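You operate a simulated robot arm through the tools that you are given. There is no shell and no other tool. Be economical: measure what you need, move in short steps, check, and stop when the job is done.

You are at the controls of a simulated two-armed robot. One attempt, no reset.

TASK
Top up engine 27 with the orange key until its oil is in the green band.
Fine: park the spout and shut the lid after.

Only the result counts: the job must be done as asked and must still hold three seconds after the hand-in. Knocking over, shifting, dropping, spilling or breaking anything else fails it. Lids that push on must go on centred and level and be pressed home; caps that screw on are set level and turned clockwise until they are tight.

THE ROBOT
Two 7-joint arms with two-finger parallel grippers on one trunk, on a base that drives. Base frame: it is fixed to the floor where the robot stands at the start and does not move with it; the origin is under the middle of the robot, x ahead of it, y to its left, z up; the surface under the hand at the start is at about z = 800. Units: mm, rad, N and s.
The left shoulder is at the start at [21, 101, 1462], the right one opposite. Places, roughly: blue spout [500, -200, 1200]; green oil key [600, -300, 1300]; left drain tap [400, 100, 900]; left filler lid [500, 0, 1100]; left oil engine [600, 100, 900]; oil dial [600, -100, 1300]; orange oil key [600, -300, 1200]; right drain tap [400, -300, 900]; right oil engine [600, -400, 900]. Payload 2.4 kg a hand.
The TCP of each hand is the grasp point between the finger pads, 24 mm short of the fingertips. In the tool frame z runs along the fingers and y along their closing line. Largest opening 68 mm; finger width 17, thickness 10; the body of the gripper, 40 by 70 mm, starts 41 mm behind the TCP.
Orientation is told as [roll, pitch, yaw] about the base's x, y, z axes, in that order, counted from this pose: with the fingers straight down and closing along the base's y, the tool's x points along the base's -x, its y along +y and its z along -z.

THE INTERFACE
- The arms move only by the tool nudge_tool. It takes "left_targets", "right_targets" or both (then of equal length, played together; a hand with none holds still); each is a list of rows, each an object (a shift or turn left out is 0, a gripper value left out holds the last) with "offset": the shift along the tool's x, y, z in mm, a list of three; "rot": the turn, a rotation vector about the tool's x, y, z in rad, a list of three; "hand": the opening in per cent of the stroke, from 0 (shut) to 100 (fully open). In form: [{"offset": [tx, ty, tz], "rot": [wx, wy, wz], "hand": hand}, ...]. A call has 1 to 8 rows; each row shifts and turns the commanded pose from where the row before left it, along the tool's axes as they then stand. Each row takes 0.2 s and may step no farther than 50 mm and 0.15 rad from the row before; otherwise, or with a gripper value out of range, the whole call is refused. Where a pose cannot be reached the arm comes as near as it can. A force on the tool above 70 N (or 10 N above the force at the start of the call, whichever is more), or a blocked arm, ends the call early, and 0.2 s more pass. Each finger travels about 72 mm/s and halts on what it meets, pressing with about 26 N; the grip force reading is that of the motor and also rises with nothing between the fingers. The clock runs only during rows and for 0.2 s after the last one: add rows that do not move to give the fingers time. It gives the time, the measured TCP pose, the force on the tool (base axes), the opening and the grip force at its end, in the units of the frame above (readings bear some noise), with the torque about the TCP (base axes, N m) and any sound that the robot's microphone picked up, and new pictures: "views" is both (left out), scene, wrist or none (wrist: the cameras of the hands that moved).
- Cameras (640 x 400 px; columns grow to the right, rows downward): "scene" is now at [84.4, -34.6, 1605.7]; the picture's right is [-0.45, -0.89, 0.00], its down [-0.62, 0.31, -0.72] and it looks along [0.64, -0.32, -0.69] (base axes); focal length 214 px, centre (320, 200). "left" rides on the left gripper at [84, -11, -75] in its tool frame; the picture's right is [0.13, 0.99, 0.00], its down [-0.60, 0.08, -0.79] and it looks along [-0.79, 0.10, 0.61] (tool axes); focal length 251 px, centre (320, 200). "right" rides on the right gripper at [84, 11, -75] in its tool frame; the picture's right is [-0.13, 0.99, 0.00], its down [-0.60, -0.08, -0.79] and it looks along [-0.79, -0.10, 0.61] (tool axes); focal length 251 px, centre (320, 200). There is no depth. A picture from a camera that has moved, and an enlarged one, comes with that camera's place and axes in the base frame and with its lens.
- lift_body(by): slides the trunk up (or, below 0, down) by that many mm; the arms and the scene camera ride with it, the base frame stays. It gives what a move gives, with no picture.
- drive_base(legs): drives the robot by 1 to 6 legs, each [ahead, left, turn to the left] in mm, mm and rad, along the robot's own axes; the way and the turn of a leg run together, so that a leg with both is an arc; at most 1500 mm and 3.142 rad a leg. The arms and the cameras ride along, it lands a little off, and it stops where it bumps. It gives what a move gives, and a new picture of the scene camera.
- aim_head(pan, tilt): turns the head with the scene camera to pan (to the left, within 1.501 rad either way) and tilt (down, from -0.506 to 1.204), counted from straight ahead of the robot. It gives what a move gives, and a new picture of the scene camera.
- enlarge(camera, box): a new picture of the part [left, top, right, bottom] of that camera's present view, enlarged. No time passes.
- finish_job(): hands the job in; it is judged then, once.

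Go step by step. Nothing tells you exact positions but the pictures and the camera data: compare them with the known pose of the tool, close in by small moves and look again before you grip or let go. The budget is 120 turns and 260 pictures, counting those below and the enlarged ones. Unless the task says otherwise, let go and move clear before handing in, and close with one line.

The tools are called by a JSON object that holds its "method" and its "body". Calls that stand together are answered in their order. nudge_tool: Moves the arms, as the interface text tells. Its arguments: {"type":"object","properties":{"left_targets":{"type":"array"},"right_targets":{"type":"array"},"views":{"type":"string","enum":["both","scene","wrist","none"]}},"required":[]} The other tools are called the same way: lift_body (by) slides the trunk up or down; drive_base (legs) drives the base; aim_head (pan, tilt) turns the head that bears the scene camera; enlarge (camera, box) takes an enlarged picture of a part of a camera's view; finish_job () hands the job in.

At the start:

```text
time: 0.0
left_position: [360.5, 29.6, 1441.4]
left_tcp_rot: [0.001, -0.001, 0.002]
left_wrist_force: [0.1, -1.3, 0.3]
left_torque: [0.03, 0.0, 0.02]
left_gripper_width: 68.0
left_gripper_force: 0.1
right_position: [332.8, -304.3, 1424.7]
right_tcp_rot: [0.002, 0.001, 0.0]
right_wrist_force: [-0.1, -0.1, -0.2]
right_torque: [0.04, 0.0, 0.04]
right_gripper_width: 68.0
right_gripper_force: 0.1
trunk travel left (down, up): [-675.0, 174.0]
robot x, y, heading: [0.1, -0.0, 0.001]
head pan, tilt: [-0.464, 0.766]
```

scene: 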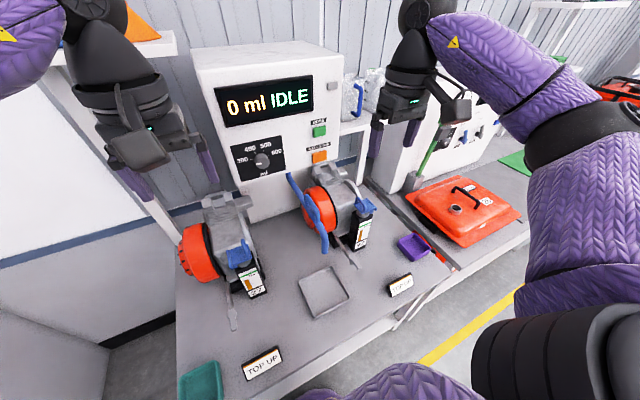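
right: 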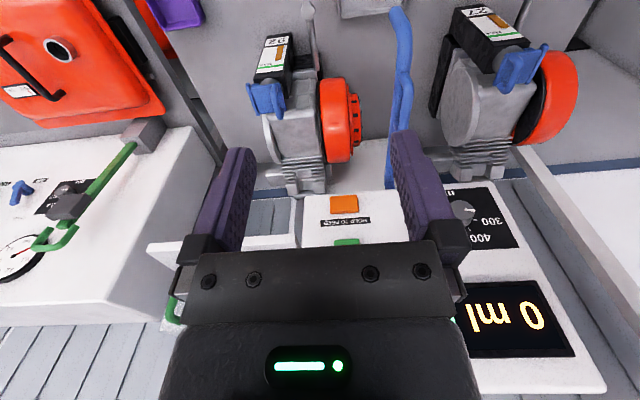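
left: 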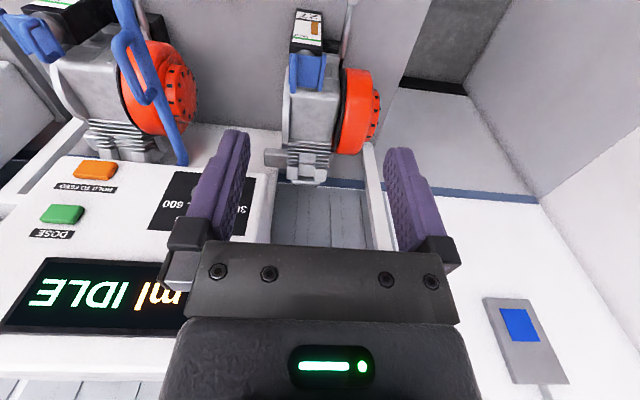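

I see a dispenser with a display, green and orange keys, a dial, a blue spout and two engines with oil gauges. I'll enlarge the views first to identify engine 27 and the details.

{"method": "enlarge", "body": {"camera": "scene", "box": [170, 180, 290, 340]}}

{"method": "enlarge", "body": {"camera": "scene", "box": [270, 140, 430, 300]}}

{"method": "enlarge", "body": {"camera": "scene", "box": [200, 40, 380, 200]}}

{"method": "enlarge", "body": {"camera": "right", "box": [230, 0, 600, 200]}}

```text
2.50 times, centred on (230, 260) of scene
camera zoom: at [84.4, -34.6, 1605.7], right [-0.45, -0.89, 0.0], down [-0.62, 0.31, -0.72], along [0.64, -0.32, -0.69], focal length 536 px, centre (545, 50)
```

zoom: 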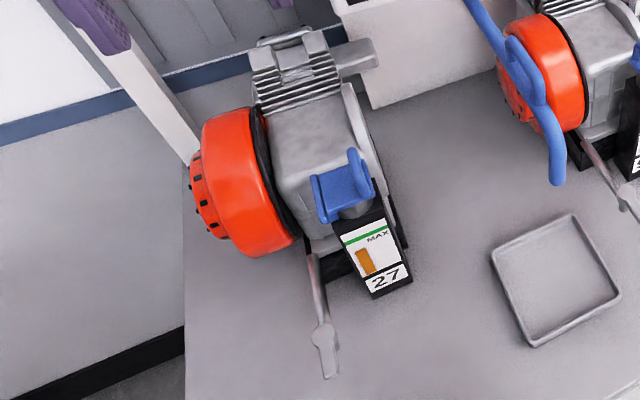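

```text
2.50 times, centred on (350, 220) of scene
camera zoom: at [84.4, -34.6, 1605.7], right [-0.45, -0.89, 0.0], down [-0.62, 0.31, -0.72], along [0.64, -0.32, -0.69], focal length 536 px, centre (245, 150)
```

zoom: 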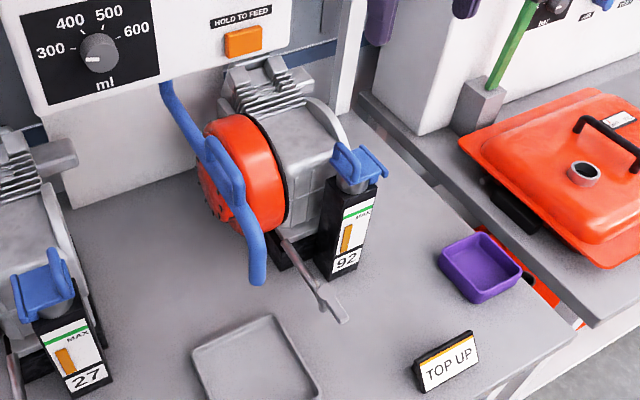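

```text
2.50 times, centred on (290, 120) of scene
camera zoom: at [84.4, -34.6, 1605.7], right [-0.45, -0.89, 0.0], down [-0.62, 0.31, -0.72], along [0.64, -0.32, -0.69], focal length 536 px, centre (395, 400)
```

zoom: 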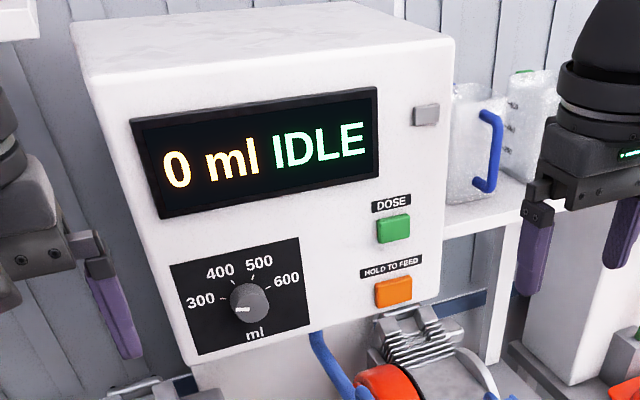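

```text
1.73 times, centred on (415, 100) of right
camera zoom: at [250.3, -293.8, 1500.6], right [0.13, 0.99, 0.0], down [0.6, -0.08, 0.79], along [0.79, -0.1, -0.61], focal length 435 px, centre (156, 373)
```

zoom: 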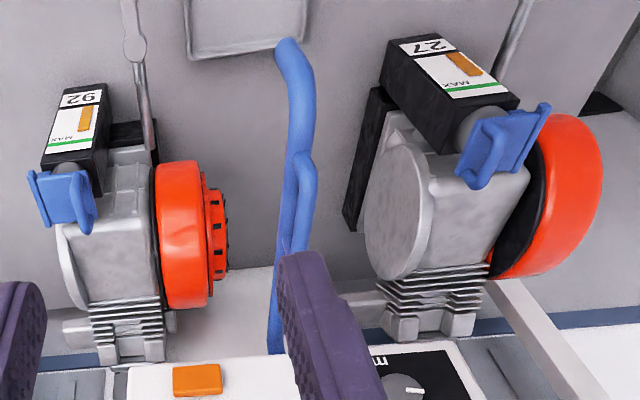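

Engine 27 is the left one, with its lid near [494, 25, 1059]. The orange key is near [615, -297, 1230], and the spout runs from [640, -194, 1178] to a tip near [380, -200, 1084]. I'll take closer views of the lid, spout and gauge.

{"method": "enlarge", "body": {"camera": "scene", "box": [215, 230, 279, 302]}}

{"method": "enlarge", "body": {"camera": "left", "box": [260, 0, 400, 190]}}

{"method": "enlarge", "body": {"camera": "scene", "box": [280, 165, 344, 261]}}

{"method": "enlarge", "body": {"camera": "left", "box": [0, 0, 220, 200]}}

```text
5.56 times, centred on (247, 266) of scene
camera zoom: at [84.4, -34.6, 1605.7], right [-0.45, -0.89, 0.0], down [-0.62, 0.31, -0.72], along [0.64, -0.32, -0.69], focal length 1192 px, centre (726, -167)
```

zoom: 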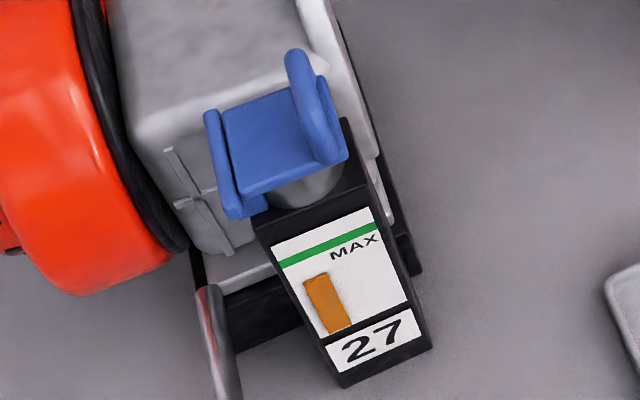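

```text
2.11 times, centred on (330, 95) of left
camera zoom: at [276.8, 17.9, 1516.6], right [-0.13, 0.99, 0.0], down [0.6, 0.08, 0.79], along [0.79, 0.1, -0.61], focal length 529 px, centre (299, 421)
```

zoom: 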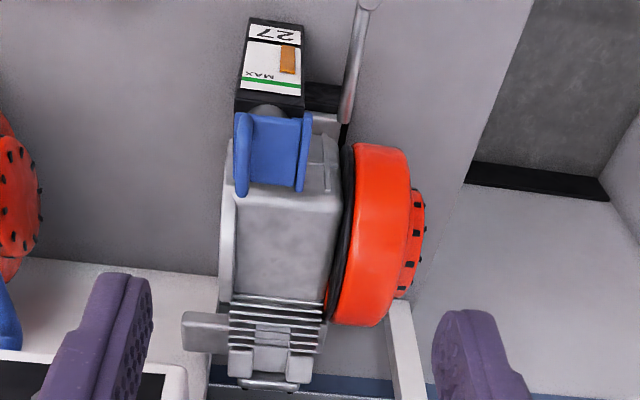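

```text
4.17 times, centred on (312, 213) of scene
camera zoom: at [84.4, -34.6, 1605.7], right [-0.45, -0.89, 0.0], down [-0.62, 0.31, -0.72], along [0.64, -0.32, -0.69], focal length 894 px, centre (353, 146)
```

zoom: 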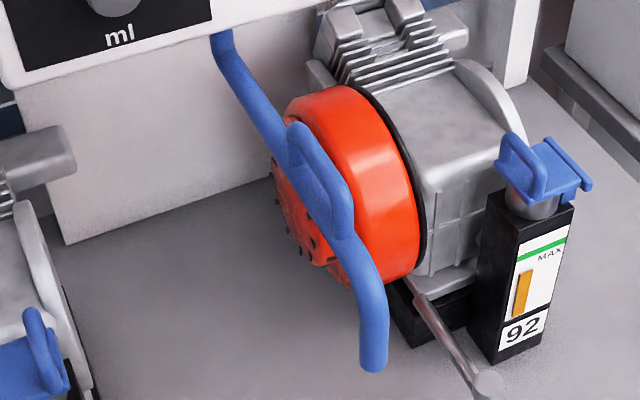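

```text
2.00 times, centred on (110, 100) of left
camera zoom: at [276.8, 17.9, 1516.6], right [-0.13, 0.99, 0.0], down [0.6, 0.08, 0.79], along [0.79, 0.1, -0.61], focal length 503 px, centre (740, 400)
```

zoom: 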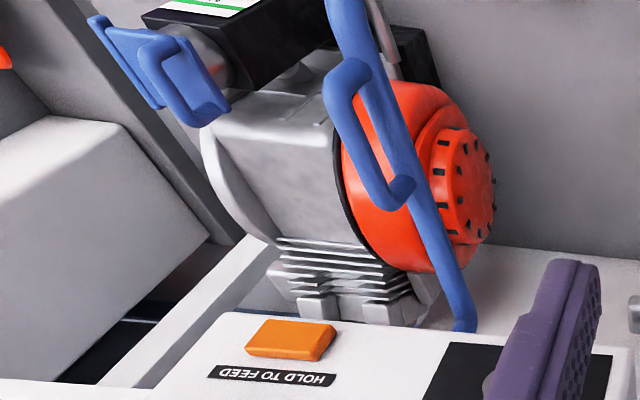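

Lid 27 has its hinge on the left (+y) side and a U-handle on its right side, near [505, 0, 1055]. I'll bring the left hand above it.

{"method": "nudge_tool", "body": {"left_targets": [{"offset": [-20.6, -4.2, 41]}, {"offset": [-20.6, -4.2, 41]}, {"offset": [-20.6, -4.2, 41]}, {"offset": [-20.6, -4.2, 41]}, {"offset": [-20.6, -4.2, 41]}, {"offset": [-20.6, -4.2, 41]}, {"offset": [-16, -4.2, 41]}, {}]}}

```text
time: 1.8
left_position: [447.6, 19.0, 1189.8]
left_tcp_rot: [0.001, 0.001, 0.002]
left_wrist_force: [1.0, 0.0, 0.5]
left_torque: [0.0, 0.01, -0.01]
left_gripper_width: 68.3
left_gripper_force: 0.0
left hand out of reach, approached as far as the arm can: row 5, 6, 7
right_position: [334.3, -302.8, 1424.7]
right_tcp_rot: [0.0, 0.001, -0.002]
right_wrist_force: [0.4, 0.5, 1.6]
right_torque: [-0.01, 0.02, 0.02]
right_gripper_width: 68.1
right_gripper_force: 0.1
trunk travel left (down, up): [-675.0, 174.0]
robot x, y, heading: [1.6, -2.5, 0.001]
head pan, tilt: [-0.464, 0.766]
camera scene: at [84.6, -34.4, 1605.7], right [-0.45, -0.89, 0.0], down [-0.62, 0.31, -0.72], along [0.64, -0.32, -0.69], focal length 214 px, centre (320, 200)
camera left: at [364.1, 7.2, 1265.1], right [-0.13, 0.99, 0.0], down [0.6, 0.08, 0.79], along [0.79, 0.1, -0.61], focal length 251 px, centre (320, 200)
```

scene: 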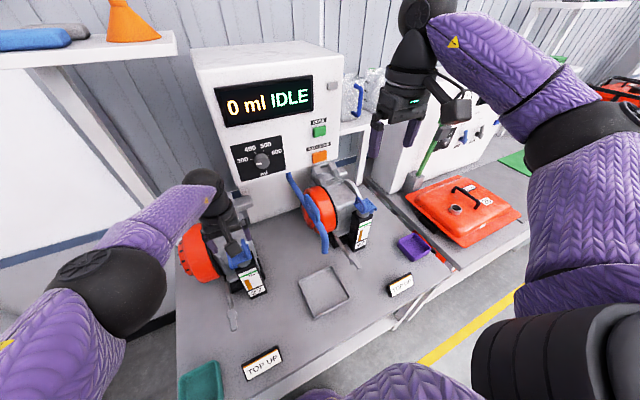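
left: 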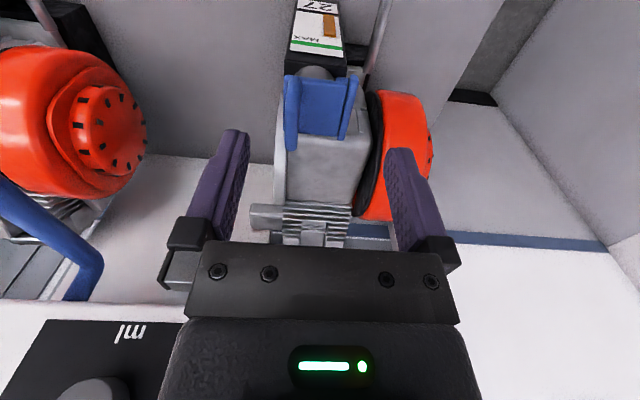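

The reach falls short with the trunk this high. I'll raise the left hand, lower the trunk 250 mm, then approach again.

{"method": "nudge_tool", "body": {"left_targets": [{"offset": [0, 0, -45]}, {"offset": [0, 0, -45]}, {"offset": [0, 0, -45]}, {"offset": [0, 0, -45]}, {"offset": [0, 0, -45]}, {"offset": [0, 0, -30]}], "views": "none"}}

{"method": "lift_body", "body": {"by": -250}}

{"method": "nudge_tool", "body": {"left_targets": [{}], "views": "both"}}

```text
time: 3.2
left_position: [437.2, 23.0, 1444.1]
left_tcp_rot: [-0.002, 0.0, 0.001]
left_wrist_force: [-1.5, 0.1, 0.3]
left_torque: [-0.02, -0.02, -0.03]
left_gripper_width: 67.9
left_gripper_force: 0.0
left hand out of reach, approached as far as the arm can: row 6
right_position: [333.2, -302.9, 1424.4]
right_tcp_rot: [0.001, 0.0, 0.0]
right_wrist_force: [0.6, -0.3, -0.5]
right_torque: [-0.02, 0.0, 0.02]
right_gripper_width: 68.1
right_gripper_force: 0.1
trunk travel left (down, up): [-675.0, 174.0]
robot x, y, heading: [1.7, -0.2, -0.002]
head pan, tilt: [-0.464, 0.766]
```

```text
time: 5.8
left_position: [437.6, 24.4, 1193.7]
left_tcp_rot: [-0.001, -0.001, 0.002]
left_wrist_force: [0.6, -0.3, 0.4]
left_torque: [0.0, 0.02, 0.01]
left_gripper_width: 67.9
left_gripper_force: 0.0
right_position: [333.1, -304.1, 1174.1]
right_tcp_rot: [-0.001, 0.0, -0.001]
right_wrist_force: [0.3, 0.1, 0.2]
right_torque: [0.03, -0.01, 0.01]
right_gripper_width: 67.9
right_gripper_force: 0.0
trunk travel left (down, up): [-425.0, 424.0]
robot x, y, heading: [-0.6, 1.4, 0.004]
head pan, tilt: [-0.464, 0.766]
```

```text
time: 6.2
left_position: [439.0, 24.5, 1192.8]
left_tcp_rot: [0.0, 0.0, 0.002]
left_wrist_force: [-0.3, 0.1, 0.0]
left_torque: [0.04, -0.01, 0.0]
left_gripper_width: 68.0
left_gripper_force: 0.2
right_position: [332.9, -304.1, 1173.8]
right_tcp_rot: [-0.001, -0.001, 0.001]
right_wrist_force: [-0.8, -0.5, -0.7]
right_torque: [0.0, 0.02, 0.04]
right_gripper_width: 67.9
right_gripper_force: 0.0
trunk travel left (down, up): [-425.0, 424.0]
robot x, y, heading: [1.5, -1.2, 0.007]
head pan, tilt: [-0.464, 0.766]
camera scene: at [101.0, -34.6, 1355.1], right [-0.45, -0.89, 0.0], down [-0.62, 0.31, -0.72], along [0.64, -0.32, -0.69], focal length 214 px, centre (320, 200)
camera left: at [354.2, 12.1, 1268.6], right [-0.13, 0.99, 0.0], down [0.6, 0.08, 0.79], along [0.79, 0.1, -0.61], focal length 251 px, centre (320, 200)
```

scene: 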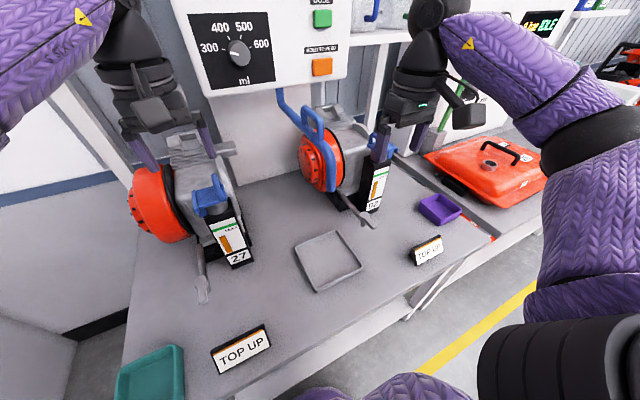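
left: 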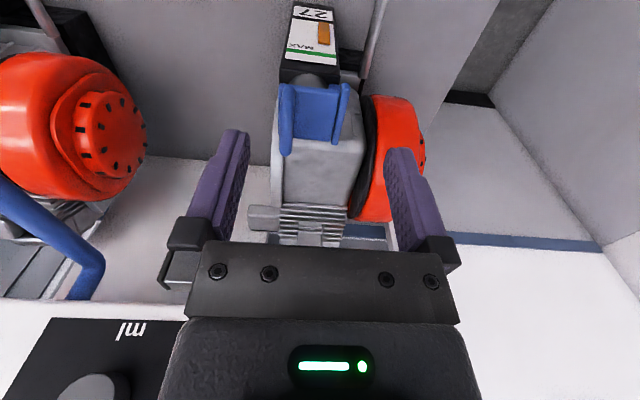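

The scene camera now sits lower, which gives better stereo. I'll enlarge the lid and spout from here.

{"method": "enlarge", "body": {"camera": "scene", "box": [170, 150, 270, 275]}}

{"method": "enlarge", "body": {"camera": "scene", "box": [260, 70, 390, 230]}}

{"method": "enlarge", "body": {"camera": "left", "box": [240, 0, 400, 250]}}

{"method": "enlarge", "body": {"camera": "right", "box": [0, 0, 640, 400]}}

```text
3.20 times, centred on (220, 212) of scene
camera zoom: at [101.0, -34.6, 1355.1], right [-0.45, -0.89, 0.0], down [-0.62, 0.31, -0.72], along [0.64, -0.32, -0.69], focal length 686 px, centre (640, 160)
```

zoom: 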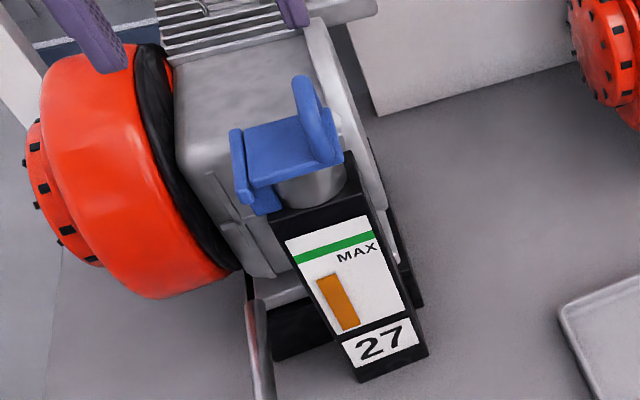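

```text
2.50 times, centred on (325, 150) of scene
camera zoom: at [101.0, -34.6, 1355.1], right [-0.45, -0.89, 0.0], down [-0.62, 0.31, -0.72], along [0.64, -0.32, -0.69], focal length 536 px, centre (308, 325)
```

zoom: 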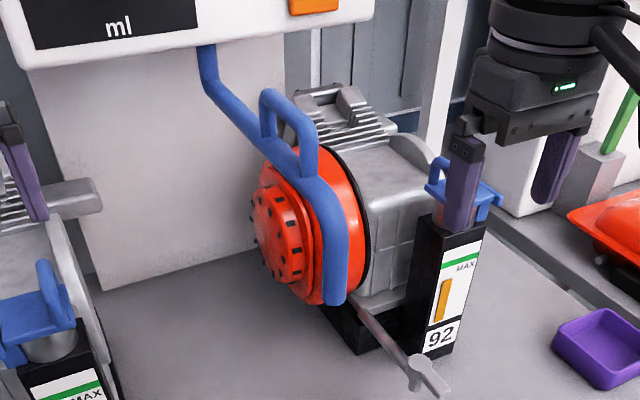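

```text
1.60 times, centred on (320, 125) of left
camera zoom: at [354.2, 12.1, 1268.6], right [-0.13, 0.99, 0.0], down [0.6, 0.08, 0.79], along [0.79, 0.1, -0.61], focal length 402 px, centre (320, 320)
```

zoom: 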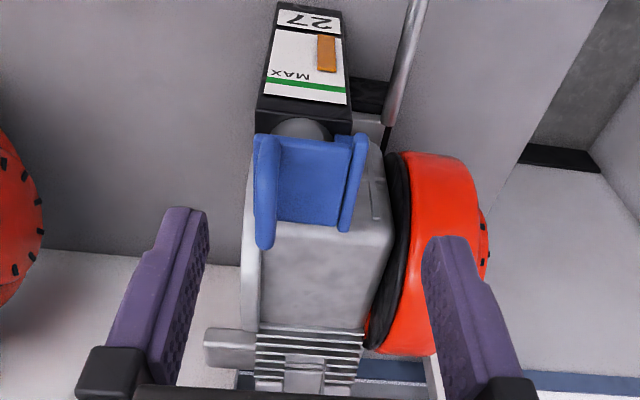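

```text
1.00 times, centred on (320, 200) of right (not enlarged: the box is as wide or as high as the picture)
camera zoom: at [250.3, -293.8, 1250.6], right [0.13, 0.99, 0.0], down [0.6, -0.08, 0.79], along [0.79, -0.1, -0.61], focal length 251 px, centre (320, 200)
```

zoom: 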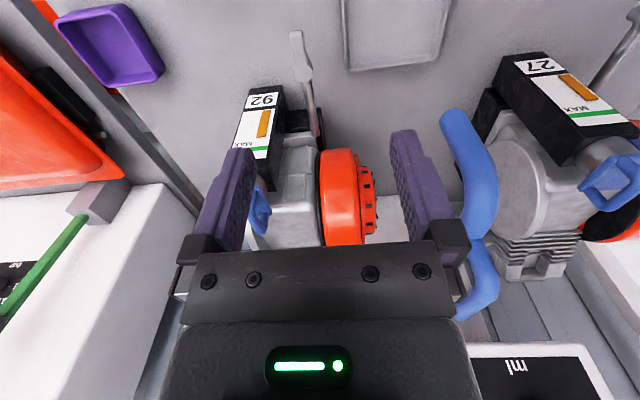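

The handle is near [484, -1, 1085] and the hinge near y=48, z≈1060. I'll bring the left hand above the handle with the fingers partly closed.

{"method": "nudge_tool", "body": {"left_targets": [{"offset": [-23, -13, 20], "hand": 55}, {"offset": [-23, -12.5, 20]}, {"offset": [0, 0, 20]}, {"offset": [0, 0, 10]}, {}]}}

```text
time: 7.4
left_position: [460.7, 11.5, 1123.3]
left_tcp_rot: [-0.001, 0.0, 0.003]
left_wrist_force: [-0.2, 0.6, -0.9]
left_torque: [-0.01, 0.01, 0.0]
left_gripper_width: 37.5
left_gripper_force: 0.1
left hand out of reach, approached as far as the arm can: row 1, 2, 4
right_position: [332.7, -303.6, 1174.9]
right_tcp_rot: [0.0, -0.001, 0.0]
right_wrist_force: [0.4, -0.1, 0.4]
right_torque: [-0.01, 0.02, -0.02]
right_gripper_width: 67.9
right_gripper_force: 0.1
trunk travel left (down, up): [-425.0, 424.0]
robot x, y, heading: [-1.7, 3.3, 0.003]
head pan, tilt: [-0.464, 0.766]
camera scene: at [101.1, -34.5, 1355.1], right [-0.45, -0.89, 0.0], down [-0.62, 0.31, -0.72], along [0.64, -0.32, -0.69], focal length 214 px, centre (320, 200)
camera left: at [378.0, -0.1, 1199.2], right [-0.13, 0.99, 0.0], down [0.61, 0.08, 0.79], along [0.79, 0.1, -0.61], focal length 251 px, centre (320, 200)
```

scene: 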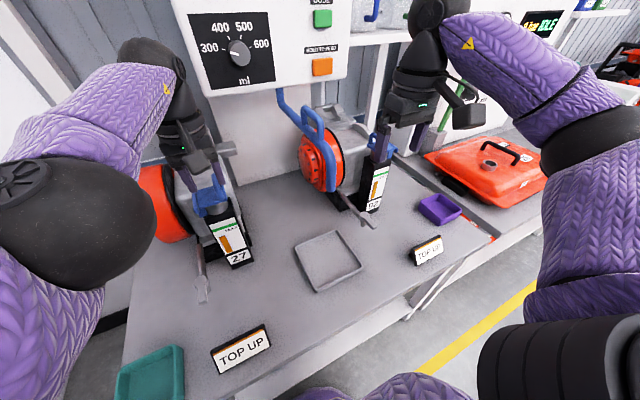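
left: 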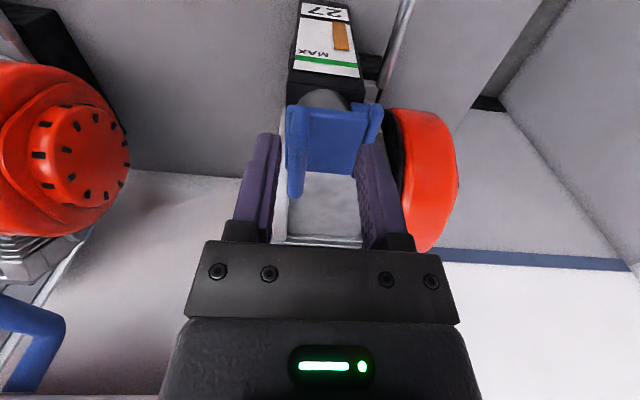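

I'm at the reach limit with the hand pointing down. I'll raise the left hand and drive 100 mm forward.

{"method": "nudge_tool", "body": {"left_targets": [{"offset": [40, 0, -45]}, {"offset": [0, 0, -45]}, {}], "views": "none"}}

{"method": "drive_base", "body": {"legs": [[100, 0, 0]]}}

```text
refused: row 1 steps farther than a row can; nothing moved
```

```text
time: 8.5
left_position: [484.7, 22.0, 1123.4]
left_tcp_rot: [0.001, 0.001, 0.042]
left_wrist_force: [0.1, 0.4, 0.3]
left_torque: [0.0, 0.03, 0.01]
left_gripper_width: 37.4
left_gripper_force: 0.0
right_position: [370.4, -298.0, 1175.1]
right_tcp_rot: [0.001, -0.002, 0.04]
right_wrist_force: [-0.1, 0.2, -0.5]
right_torque: [0.03, 0.01, -0.02]
right_gripper_width: 67.9
right_gripper_force: 0.1
trunk travel left (down, up): [-425.0, 424.0]
robot x, y, heading: [24.4, -5.2, 0.039]
head pan, tilt: [-0.464, 0.766]
stopped in leg 1: the robot was blocked; the commanded pose is now the measured one
camera scene: at [127.2, -38.3, 1355.1], right [-0.41, -0.91, 0.0], down [-0.63, 0.29, -0.72], along [0.66, -0.3, -0.69], focal length 214 px, centre (320, 200)
```

scene: 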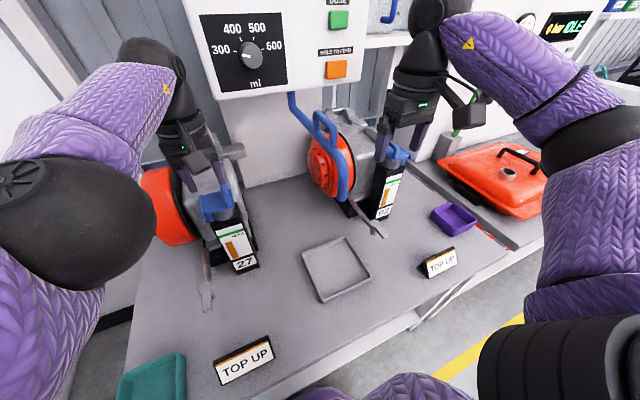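

The base bumped after 24 mm, and I'll leave it there. I'll tilt the left hand forward (fingers forward and down) to gain reach.

{"method": "nudge_tool", "body": {"left_targets": [{"offset": [0, 0, -20], "rot": [0, -0.14, 0.04]}, {"rot": [0, -0.15, 0]}, {"rot": [0, -0.15, 0]}, {"offset": [0, -22, 0]}, {}]}}

```text
time: 9.7
left_position: [502.5, -7.5, 1145.2]
left_tcp_rot: [0.003, -0.438, 0.002]
left_wrist_force: [-1.4, -0.9, 0.4]
left_torque: [0.02, -0.01, 0.01]
left_gripper_width: 37.4
left_gripper_force: 0.1
left hand out of reach, approached as far as the arm can: row 1, 2
right_position: [371.0, -299.1, 1173.3]
right_tcp_rot: [0.002, 0.001, 0.04]
right_wrist_force: [0.3, -0.6, 0.6]
right_torque: [0.02, 0.04, 0.0]
right_gripper_width: 68.0
right_gripper_force: 0.0
trunk travel left (down, up): [-425.0, 424.0]
robot x, y, heading: [26.8, -9.2, 0.041]
head pan, tilt: [-0.464, 0.766]
camera scene: at [127.1, -38.9, 1355.1], right [-0.41, -0.91, 0.0], down [-0.63, 0.29, -0.72], along [0.66, -0.3, -0.69], focal length 214 px, centre (320, 200)
camera left: at [395.4, -18.4, 1178.0], right [-0.12, 0.99, -0.05], down [0.21, 0.08, 0.97], along [0.97, 0.11, -0.22], focal length 251 px, centre (320, 200)
```

scene: 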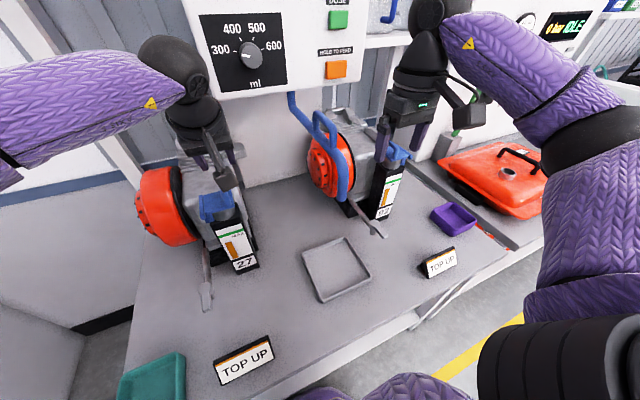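
left: 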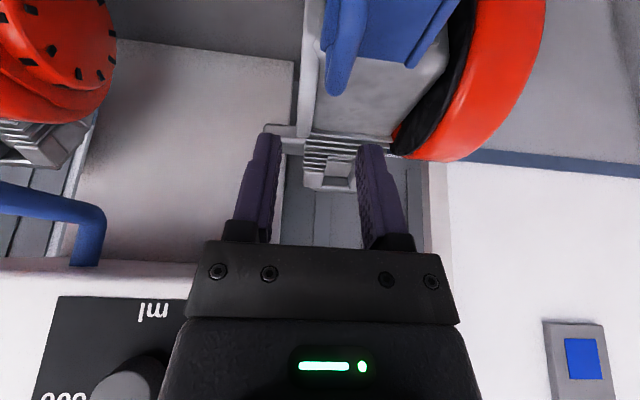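

The handle's rear end is at about [508, 1, 1088], which agrees with the earlier estimate. I'll move the TCP to [485, 0, 1100], straddling the handle.

{"method": "nudge_tool", "body": {"left_targets": [{"offset": [38, 7.5, 0]}, {"offset": [0, 0, 15]}, {"offset": [0, 0, 15]}, {}]}}

{"method": "enlarge", "body": {"camera": "scene", "box": [170, 130, 270, 275]}}

```text
time: 10.7
left_position: [481.6, 0.6, 1103.6]
left_tcp_rot: [0.003, -0.436, 0.0]
left_wrist_force: [-0.5, 0.2, 0.4]
left_torque: [-0.02, -0.01, -0.03]
left_gripper_width: 37.7
left_gripper_force: 0.2
right_position: [370.4, -298.2, 1174.6]
right_tcp_rot: [0.0, -0.001, 0.04]
right_wrist_force: [0.3, -0.4, -0.2]
right_torque: [0.02, -0.03, 0.03]
right_gripper_width: 67.9
right_gripper_force: 0.1
trunk travel left (down, up): [-425.0, 424.0]
robot x, y, heading: [25.5, -8.5, 0.038]
head pan, tilt: [-0.464, 0.766]
camera scene: at [127.2, -38.2, 1355.1], right [-0.41, -0.91, 0.0], down [-0.63, 0.29, -0.72], along [0.66, -0.3, -0.69], focal length 214 px, centre (320, 200)
camera left: at [373.1, -10.0, 1135.7], right [-0.12, 0.99, -0.05], down [0.21, 0.08, 0.97], along [0.97, 0.1, -0.22], focal length 251 px, centre (320, 200)
```

scene: 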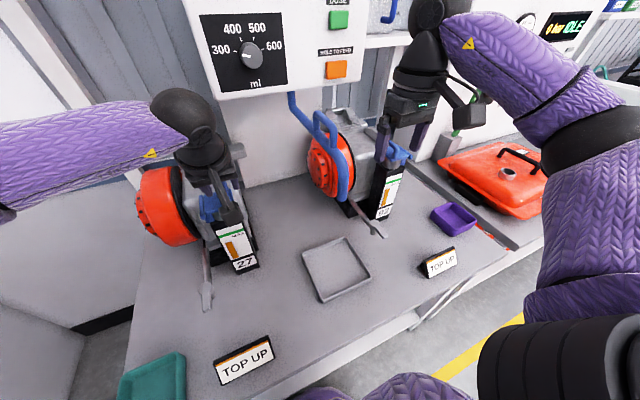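
left: 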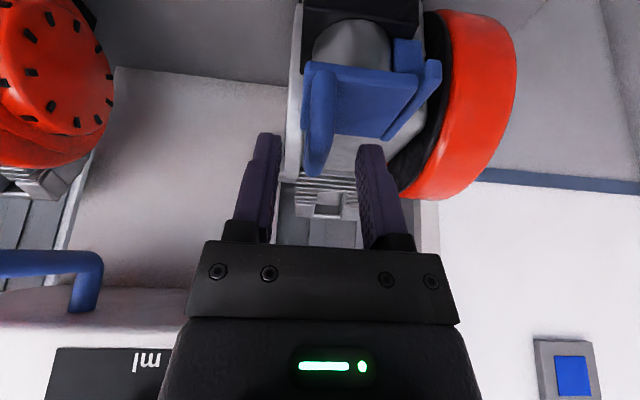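

```text
2.76 times, centred on (220, 202) of scene
camera zoom: at [127.2, -38.2, 1355.1], right [-0.41, -0.91, 0.0], down [-0.63, 0.29, -0.72], along [0.66, -0.3, -0.69], focal length 592 px, centre (596, 193)
```

zoom: 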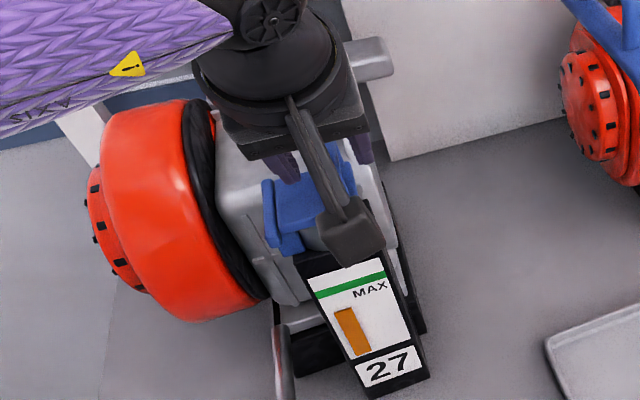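

The fingers straddle the handle in line. I'll advance 8 mm and close.

{"method": "nudge_tool", "body": {"left_targets": [{"offset": [0, 0, 8]}, {"hand": 0}, {"hand": 0}, {"hand": 0}], "views": "wrist"}}

{"method": "enlarge", "body": {"camera": "left", "box": [220, 0, 480, 260]}}

```text
time: 11.7
left_position: [483.9, 1.3, 1097.0]
left_tcp_rot: [0.003, -0.439, 0.0]
left_wrist_force: [0.5, -1.6, 0.8]
left_torque: [-0.02, -0.38, -0.05]
left_gripper_width: 11.5
left_gripper_force: 32.3
right_position: [370.6, -298.5, 1174.6]
right_tcp_rot: [0.002, -0.001, 0.041]
right_wrist_force: [0.7, -0.6, 0.7]
right_torque: [-0.02, -0.01, 0.0]
right_gripper_width: 67.9
right_gripper_force: 0.0
trunk travel left (down, up): [-425.0, 424.0]
robot x, y, heading: [25.3, -5.6, 0.039]
head pan, tilt: [-0.464, 0.766]
camera left: at [376.8, -10.4, 1128.7], right [-0.12, 0.99, -0.05], down [0.21, 0.08, 0.97], along [0.97, 0.1, -0.22], focal length 251 px, centre (320, 200)
```

left: 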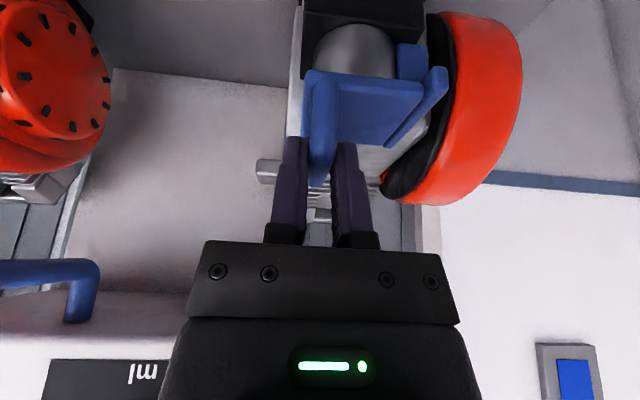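

```text
1.54 times, centred on (350, 130) of left
camera zoom: at [376.8, -10.4, 1128.7], right [-0.12, 0.99, -0.05], down [0.21, 0.08, 0.97], along [0.97, 0.1, -0.22], focal length 387 px, centre (274, 308)
```

zoom: 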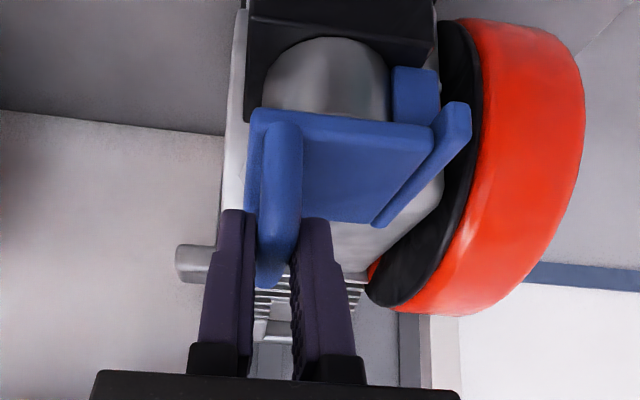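

I have the handle at 11.5 mm width. I'll start the opening arc about the hinge (y≈50, z≈1062) in small steps.

{"method": "nudge_tool", "body": {"left_targets": [{"offset": [-2.9, 5.8, -6.25], "rot": [0.135, 0, -0.063]}, {"offset": [-2.9, 5.8, -6.25], "rot": [0.135, 0, -0.063]}, {}], "views": "wrist"}}

```text
time: 12.5
left_position: [484.3, 16.3, 1109.1]
left_tcp_rot: [-0.326, -0.415, 0.137]
left_wrist_force: [-7.5, 9.8, -14.4]
left_torque: [0.09, 0.16, -0.03]
left_gripper_width: 11.5
left_gripper_force: 32.7
right_position: [370.2, -296.5, 1174.9]
right_tcp_rot: [0.0, 0.0, 0.041]
right_wrist_force: [0.4, -0.2, -0.3]
right_torque: [0.01, 0.03, 0.05]
right_gripper_width: 67.9
right_gripper_force: 0.0
trunk travel left (down, up): [-425.0, 424.0]
robot x, y, heading: [24.1, -7.8, 0.038]
head pan, tilt: [-0.464, 0.766]
camera left: at [377.0, 15.1, 1143.2], right [-0.12, 0.93, -0.34], down [0.21, 0.36, 0.91], along [0.97, 0.04, -0.24], focal length 251 px, centre (320, 200)
```

left: 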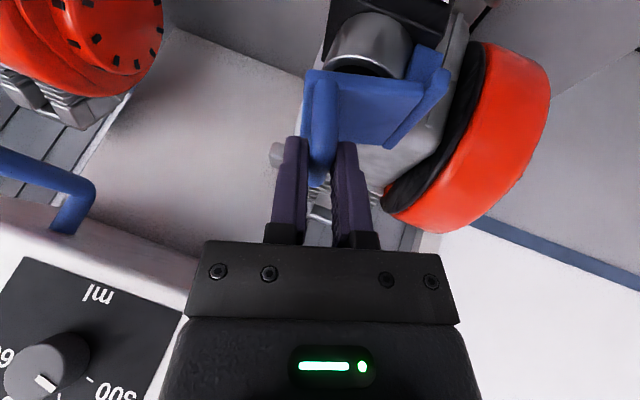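

The lid is following, with a slight outward pull. I'll shrink the arc a little and continue.

{"method": "nudge_tool", "body": {"left_targets": [{"offset": [-1.0, 7.2, -4.6], "rot": [0.135, 0, -0.063]}, {"offset": [-2.5, 5.7, -5.35], "rot": [0.135, 0, -0.063]}, {"offset": [-2.5, 5.7, -5.35], "rot": [0.135, 0, -0.063]}, {}], "views": "both"}}

```text
time: 13.5
left_position: [484.2, 39.7, 1115.4]
left_tcp_rot: [-0.795, -0.318, 0.311]
left_wrist_force: [8.3, 2.8, -3.4]
left_torque: [0.14, -0.54, 0.51]
left_gripper_width: 11.4
left_gripper_force: 31.9
right_position: [371.9, -298.3, 1174.9]
right_tcp_rot: [0.001, 0.002, 0.04]
right_wrist_force: [-0.5, 0.1, -0.7]
right_torque: [-0.01, 0.01, 0.01]
right_gripper_width: 67.7
right_gripper_force: 0.1
trunk travel left (down, up): [-425.0, 424.0]
robot x, y, heading: [26.2, -13.9, 0.043]
head pan, tilt: [-0.464, 0.766]
camera scene: at [128.7, -37.8, 1355.0], right [-0.41, -0.91, 0.0], down [-0.63, 0.28, -0.72], along [0.66, -0.3, -0.69], focal length 214 px, centre (320, 200)
camera left: at [376.7, 52.7, 1146.7], right [-0.12, 0.69, -0.71], down [0.21, 0.72, 0.66], along [0.97, -0.07, -0.23], focal length 251 px, centre (320, 200)
```

scene: 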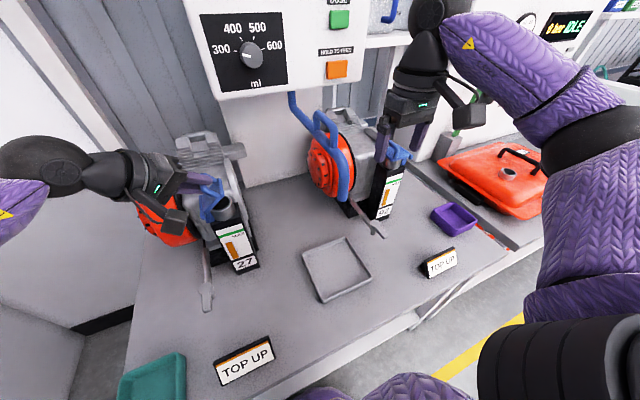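
left: 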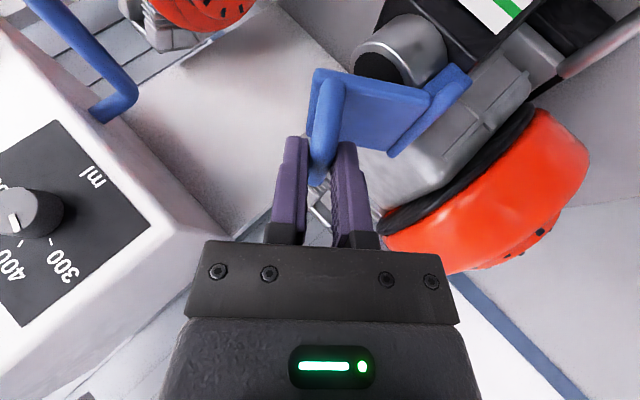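

The lid is about 45° open with low force. I'll continue the arc.

{"method": "nudge_tool", "body": {"left_targets": [{"offset": [-3.0, 5.7, -5.1], "rot": [0.135, 0, -0.063]}, {"offset": [-2.5, 5.7, -5.35], "rot": [0.135, 0, -0.063]}, {"offset": [-2.5, 5.7, -5.35], "rot": [0.135, 0, -0.063]}, {"offset": [-2.5, 5.7, -5.35], "rot": [0.135, 0, -0.063]}, {}], "views": "both"}}

```text
time: 14.7
left_position: [484.6, 70.6, 1110.7]
left_tcp_rot: [-1.363, -0.1, 0.429]
left_wrist_force: [2.9, 2.0, 7.9]
left_torque: [-0.05, 0.05, -0.12]
left_gripper_width: 11.4
left_gripper_force: 32.1
right_position: [371.3, -299.1, 1175.1]
right_tcp_rot: [0.0, -0.001, 0.041]
right_wrist_force: [0.7, 0.1, -0.3]
right_torque: [0.03, 0.01, -0.02]
right_gripper_width: 67.9
right_gripper_force: 0.0
trunk travel left (down, up): [-425.0, 424.0]
robot x, y, heading: [26.8, -6.7, 0.04]
head pan, tilt: [-0.464, 0.766]
camera scene: at [127.1, -38.2, 1355.2], right [-0.41, -0.91, 0.0], down [-0.63, 0.29, -0.72], along [0.66, -0.3, -0.69], focal length 214 px, centre (320, 200)
camera left: at [376.6, 99.2, 1129.0], right [-0.11, 0.17, -0.98], down [0.21, 0.97, 0.15], along [0.97, -0.19, -0.15], focal length 251 px, centre (320, 200)
```

scene: 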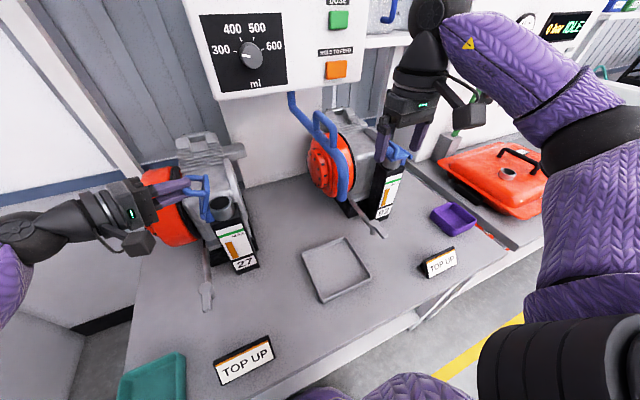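
left: 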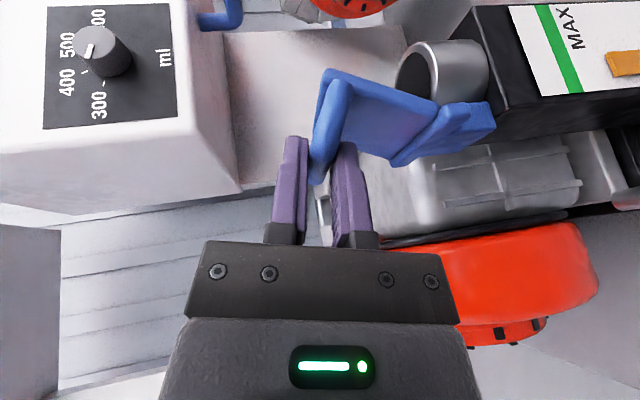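

The lid is at about 77°. I'll take three more steps to pass vertical, watching force.

{"method": "nudge_tool", "body": {"left_targets": [{"offset": [-2.5, 6.2, -4.85], "rot": [0.135, 0, -0.063]}, {"offset": [-2.5, 5.7, -5.35], "rot": [0.135, 0, -0.063]}, {"offset": [-2.5, 5.7, -5.35], "rot": [0.135, 0, -0.063]}, {}], "views": "both"}}

```text
time: 15.7
left_position: [484.0, 91.6, 1097.0]
left_tcp_rot: [-1.775, 0.087, 0.433]
left_wrist_force: [14.2, 23.2, 40.1]
left_torque: [-0.72, 0.03, 0.13]
left_gripper_width: 11.4
left_gripper_force: 32.6
right_position: [369.3, -295.1, 1175.8]
right_tcp_rot: [-0.002, 0.0, 0.041]
right_wrist_force: [0.2, -0.1, -0.7]
right_torque: [-0.01, 0.01, -0.04]
right_gripper_width: 68.2
right_gripper_force: 0.0
trunk travel left (down, up): [-425.0, 424.0]
robot x, y, heading: [24.5, -9.6, 0.045]
head pan, tilt: [-0.464, 0.766]
camera scene: at [126.4, -34.8, 1355.6], right [-0.41, -0.91, 0.0], down [-0.63, 0.28, -0.72], along [0.66, -0.3, -0.69], focal length 214 px, centre (320, 200)
camera left: at [376.4, 125.1, 1100.2], right [-0.11, -0.27, -0.96], down [0.21, 0.93, -0.29], along [0.97, -0.23, -0.05], focal length 251 px, centre (320, 200)
```

scene: 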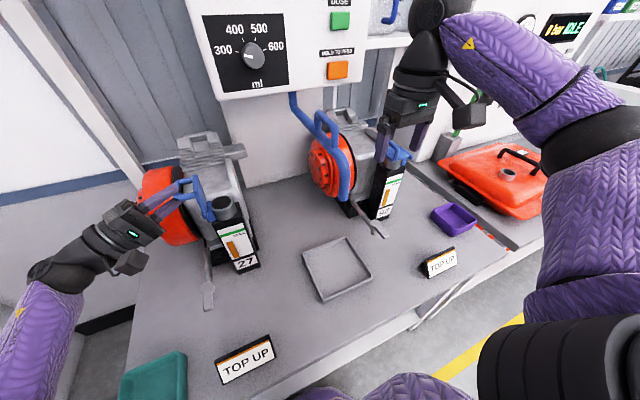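
left: 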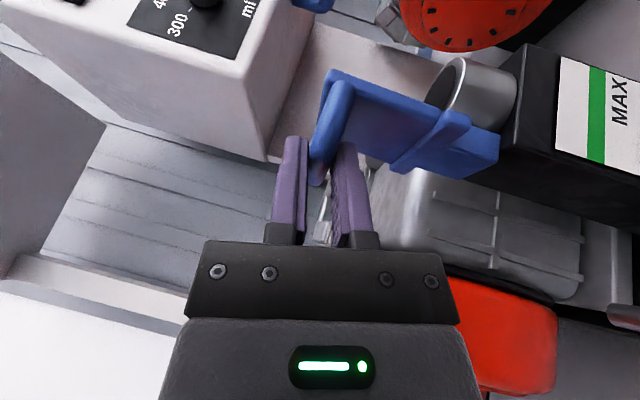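

The force rise says the lid has reached its stop at about 103°. I'll open the fingers and back straight out.

{"method": "nudge_tool", "body": {"left_targets": [{"hand": 45}, {"hand": 45}, {"offset": [0, 0, -20]}, {"offset": [0, 0, -25]}, {}], "views": "both"}}

```text
time: 16.9
left_position: [464.7, 127.7, 1085.7]
left_tcp_rot: [-1.764, 0.091, 0.43]
left_wrist_force: [0.3, -0.8, 0.5]
left_torque: [-0.05, 0.03, 0.02]
left_gripper_width: 30.7
left_gripper_force: 0.0
right_position: [370.6, -299.8, 1175.2]
right_tcp_rot: [0.001, 0.0, 0.039]
right_wrist_force: [-1.0, 0.2, 0.8]
right_torque: [0.01, -0.03, -0.01]
right_gripper_width: 68.0
right_gripper_force: 0.0
trunk travel left (down, up): [-425.0, 424.0]
robot x, y, heading: [25.6, -8.1, 0.044]
head pan, tilt: [-0.464, 0.766]
camera scene: at [127.2, -38.5, 1355.1], right [-0.41, -0.91, 0.0], down [-0.63, 0.29, -0.72], along [0.66, -0.3, -0.69], focal length 214 px, centre (320, 200)
camera left: at [356.7, 161.4, 1089.3], right [-0.12, -0.26, -0.96], down [0.21, 0.94, -0.28], along [0.97, -0.23, -0.05], focal length 251 px, centre (320, 200)
```

scene: 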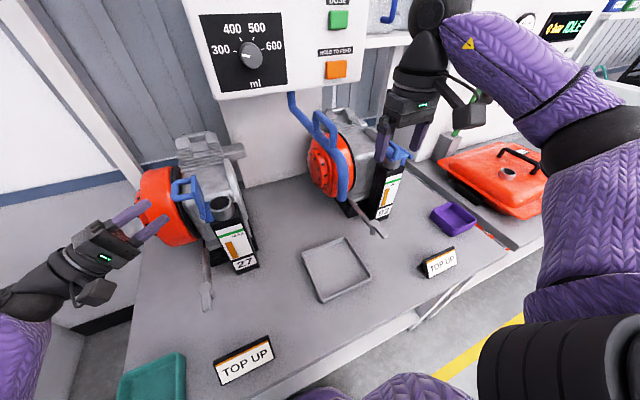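
left: 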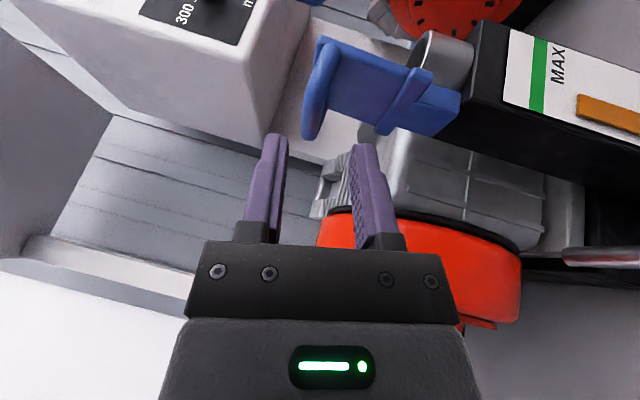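

The lid is open and stays put. Next I'll measure the filler neck and the spout and its handle.

{"method": "enlarge", "body": {"camera": "scene", "box": [170, 160, 270, 280]}}

{"method": "enlarge", "body": {"camera": "scene", "box": [270, 70, 370, 220]}}

{"method": "enlarge", "body": {"camera": "right", "box": [0, 0, 640, 400]}}

```text
3.33 times, centred on (220, 220) of scene
camera zoom: at [127.2, -38.5, 1355.1], right [-0.41, -0.91, 0.0], down [-0.63, 0.29, -0.72], along [0.66, -0.3, -0.69], focal length 715 px, centre (653, 133)
```

zoom: 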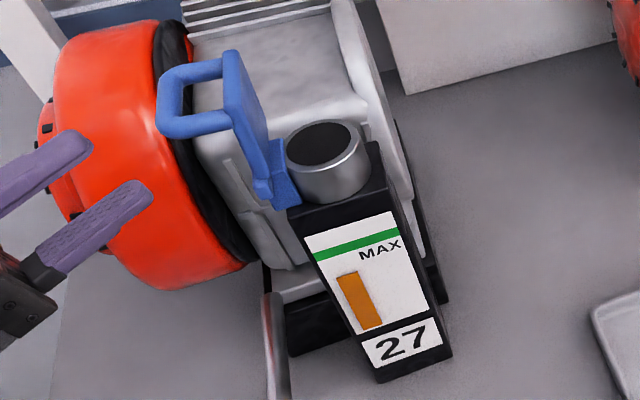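

```text
2.67 times, centred on (320, 145) of scene
camera zoom: at [127.2, -38.5, 1355.1], right [-0.41, -0.91, 0.0], down [-0.63, 0.29, -0.72], along [0.66, -0.3, -0.69], focal length 572 px, centre (320, 347)
```

zoom: 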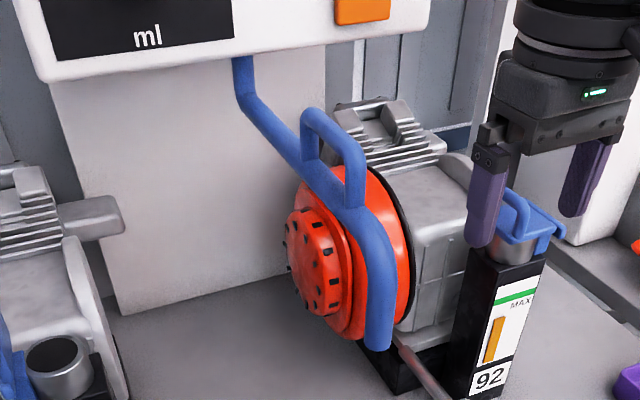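

```text
1.00 times, centred on (320, 200) of right (not enlarged: the box is as wide or as high as the picture)
camera zoom: at [286.5, -291.6, 1250.7], right [0.09, 1.0, 0.0], down [0.61, -0.06, 0.79], along [0.79, -0.07, -0.61], focal length 251 px, centre (320, 200)
```

zoom: 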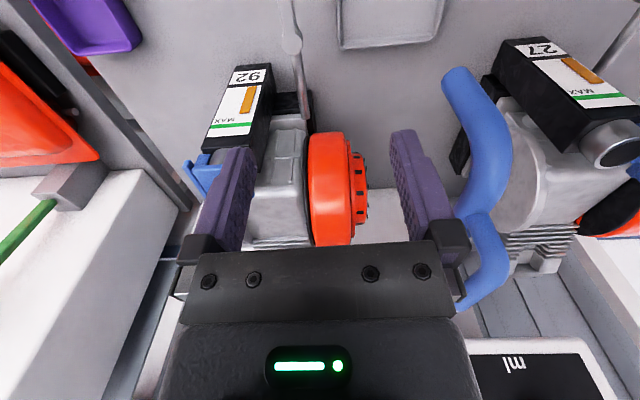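

The lid is clear. The plan is for the left hand to swing the spout by its loop handle (top bar near [455, -203, 1197], pivot near [642, -200]) while the right hand presses the key. First I'll retreat the left hand and turn the right hand to point forward.

{"method": "nudge_tool", "body": {"left_targets": [{"offset": [0, 0, -45]}, {"offset": [0, -45, 0]}, {"offset": [0, -45, 0]}, {"offset": [0, -40, 0]}, {"rot": [-0.135, 0, 0.063]}, {"rot": [-0.135, 0, 0.063]}, {"rot": [-0.135, 0, 0.063]}, {"rot": [-0.135, 0, 0.063]}], "right_targets": [{"offset": [0, -10, -20], "hand": 0}, {"offset": [0, -10, -20]}, {"rot": [0, -0.14, 0.04]}, {"rot": [0, -0.15, 0]}, {"rot": [0, -0.15, 0]}, {"rot": [0, -0.15, 0]}, {"rot": [0, -0.15, 0]}, {"rot": [0, -0.15, 0]}], "views": "none"}}

{"method": "nudge_tool", "body": {"left_targets": [{"rot": [-0.135, 0, 0.063]}, {"rot": [-0.135, 0, 0.063]}, {"rot": [-0.135, 0, 0.063]}, {"rot": [-0.135, 0, 0.063]}, {"rot": [-0.135, 0, 0.063]}, {"rot": [-0.135, 0, 0.063]}, {"rot": [-0.135, 0, 0.063]}, {"rot": [-0.135, 0, 0.063]}], "right_targets": [{"rot": [0, -0.15, 0]}, {"rot": [0, -0.15, 0]}, {"rot": [0, -0.15, 0]}, {"rot": [0, -0.15, 0]}, {}, {}, {}, {}], "views": "scene"}}

```text
time: 18.7
left_position: [445.7, 194.9, 1204.1]
left_tcp_rot: [-1.218, -0.16, 0.41]
left_wrist_force: [-0.1, 0.4, 0.3]
left_torque: [-0.03, 0.03, 0.01]
left_gripper_width: 30.6
left_gripper_force: 0.0
right_position: [371.5, -317.2, 1215.0]
right_tcp_rot: [0.004, -0.89, -0.004]
right_wrist_force: [0.4, 0.5, -0.1]
right_torque: [0.04, 0.04, 0.0]
right_gripper_width: 0.1
right_gripper_force: 23.4
trunk travel left (down, up): [-425.0, 424.0]
robot x, y, heading: [27.8, -8.1, 0.042]
head pan, tilt: [-0.464, 0.766]
```

```text
time: 20.5
left_position: [446.7, 196.1, 1203.2]
left_tcp_rot: [0.006, -0.438, -0.001]
left_wrist_force: [-0.6, 0.1, 0.4]
left_torque: [-0.03, 0.01, 0.02]
left_gripper_width: 30.6
left_gripper_force: 0.2
right_position: [371.5, -319.0, 1214.3]
right_tcp_rot: [0.044, -1.49, -0.043]
right_wrist_force: [-1.0, 0.6, 0.4]
right_torque: [-0.02, -0.01, -0.01]
right_gripper_width: 0.2
right_gripper_force: 23.9
trunk travel left (down, up): [-425.0, 424.0]
robot x, y, heading: [24.2, -6.6, 0.038]
head pan, tilt: [-0.464, 0.766]
camera scene: at [127.1, -38.5, 1355.1], right [-0.41, -0.91, 0.0], down [-0.63, 0.29, -0.72], along [0.66, -0.3, -0.69], focal length 214 px, centre (320, 200)
```

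scene: 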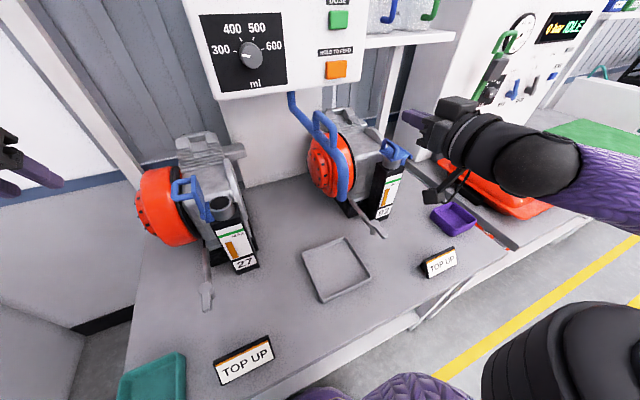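

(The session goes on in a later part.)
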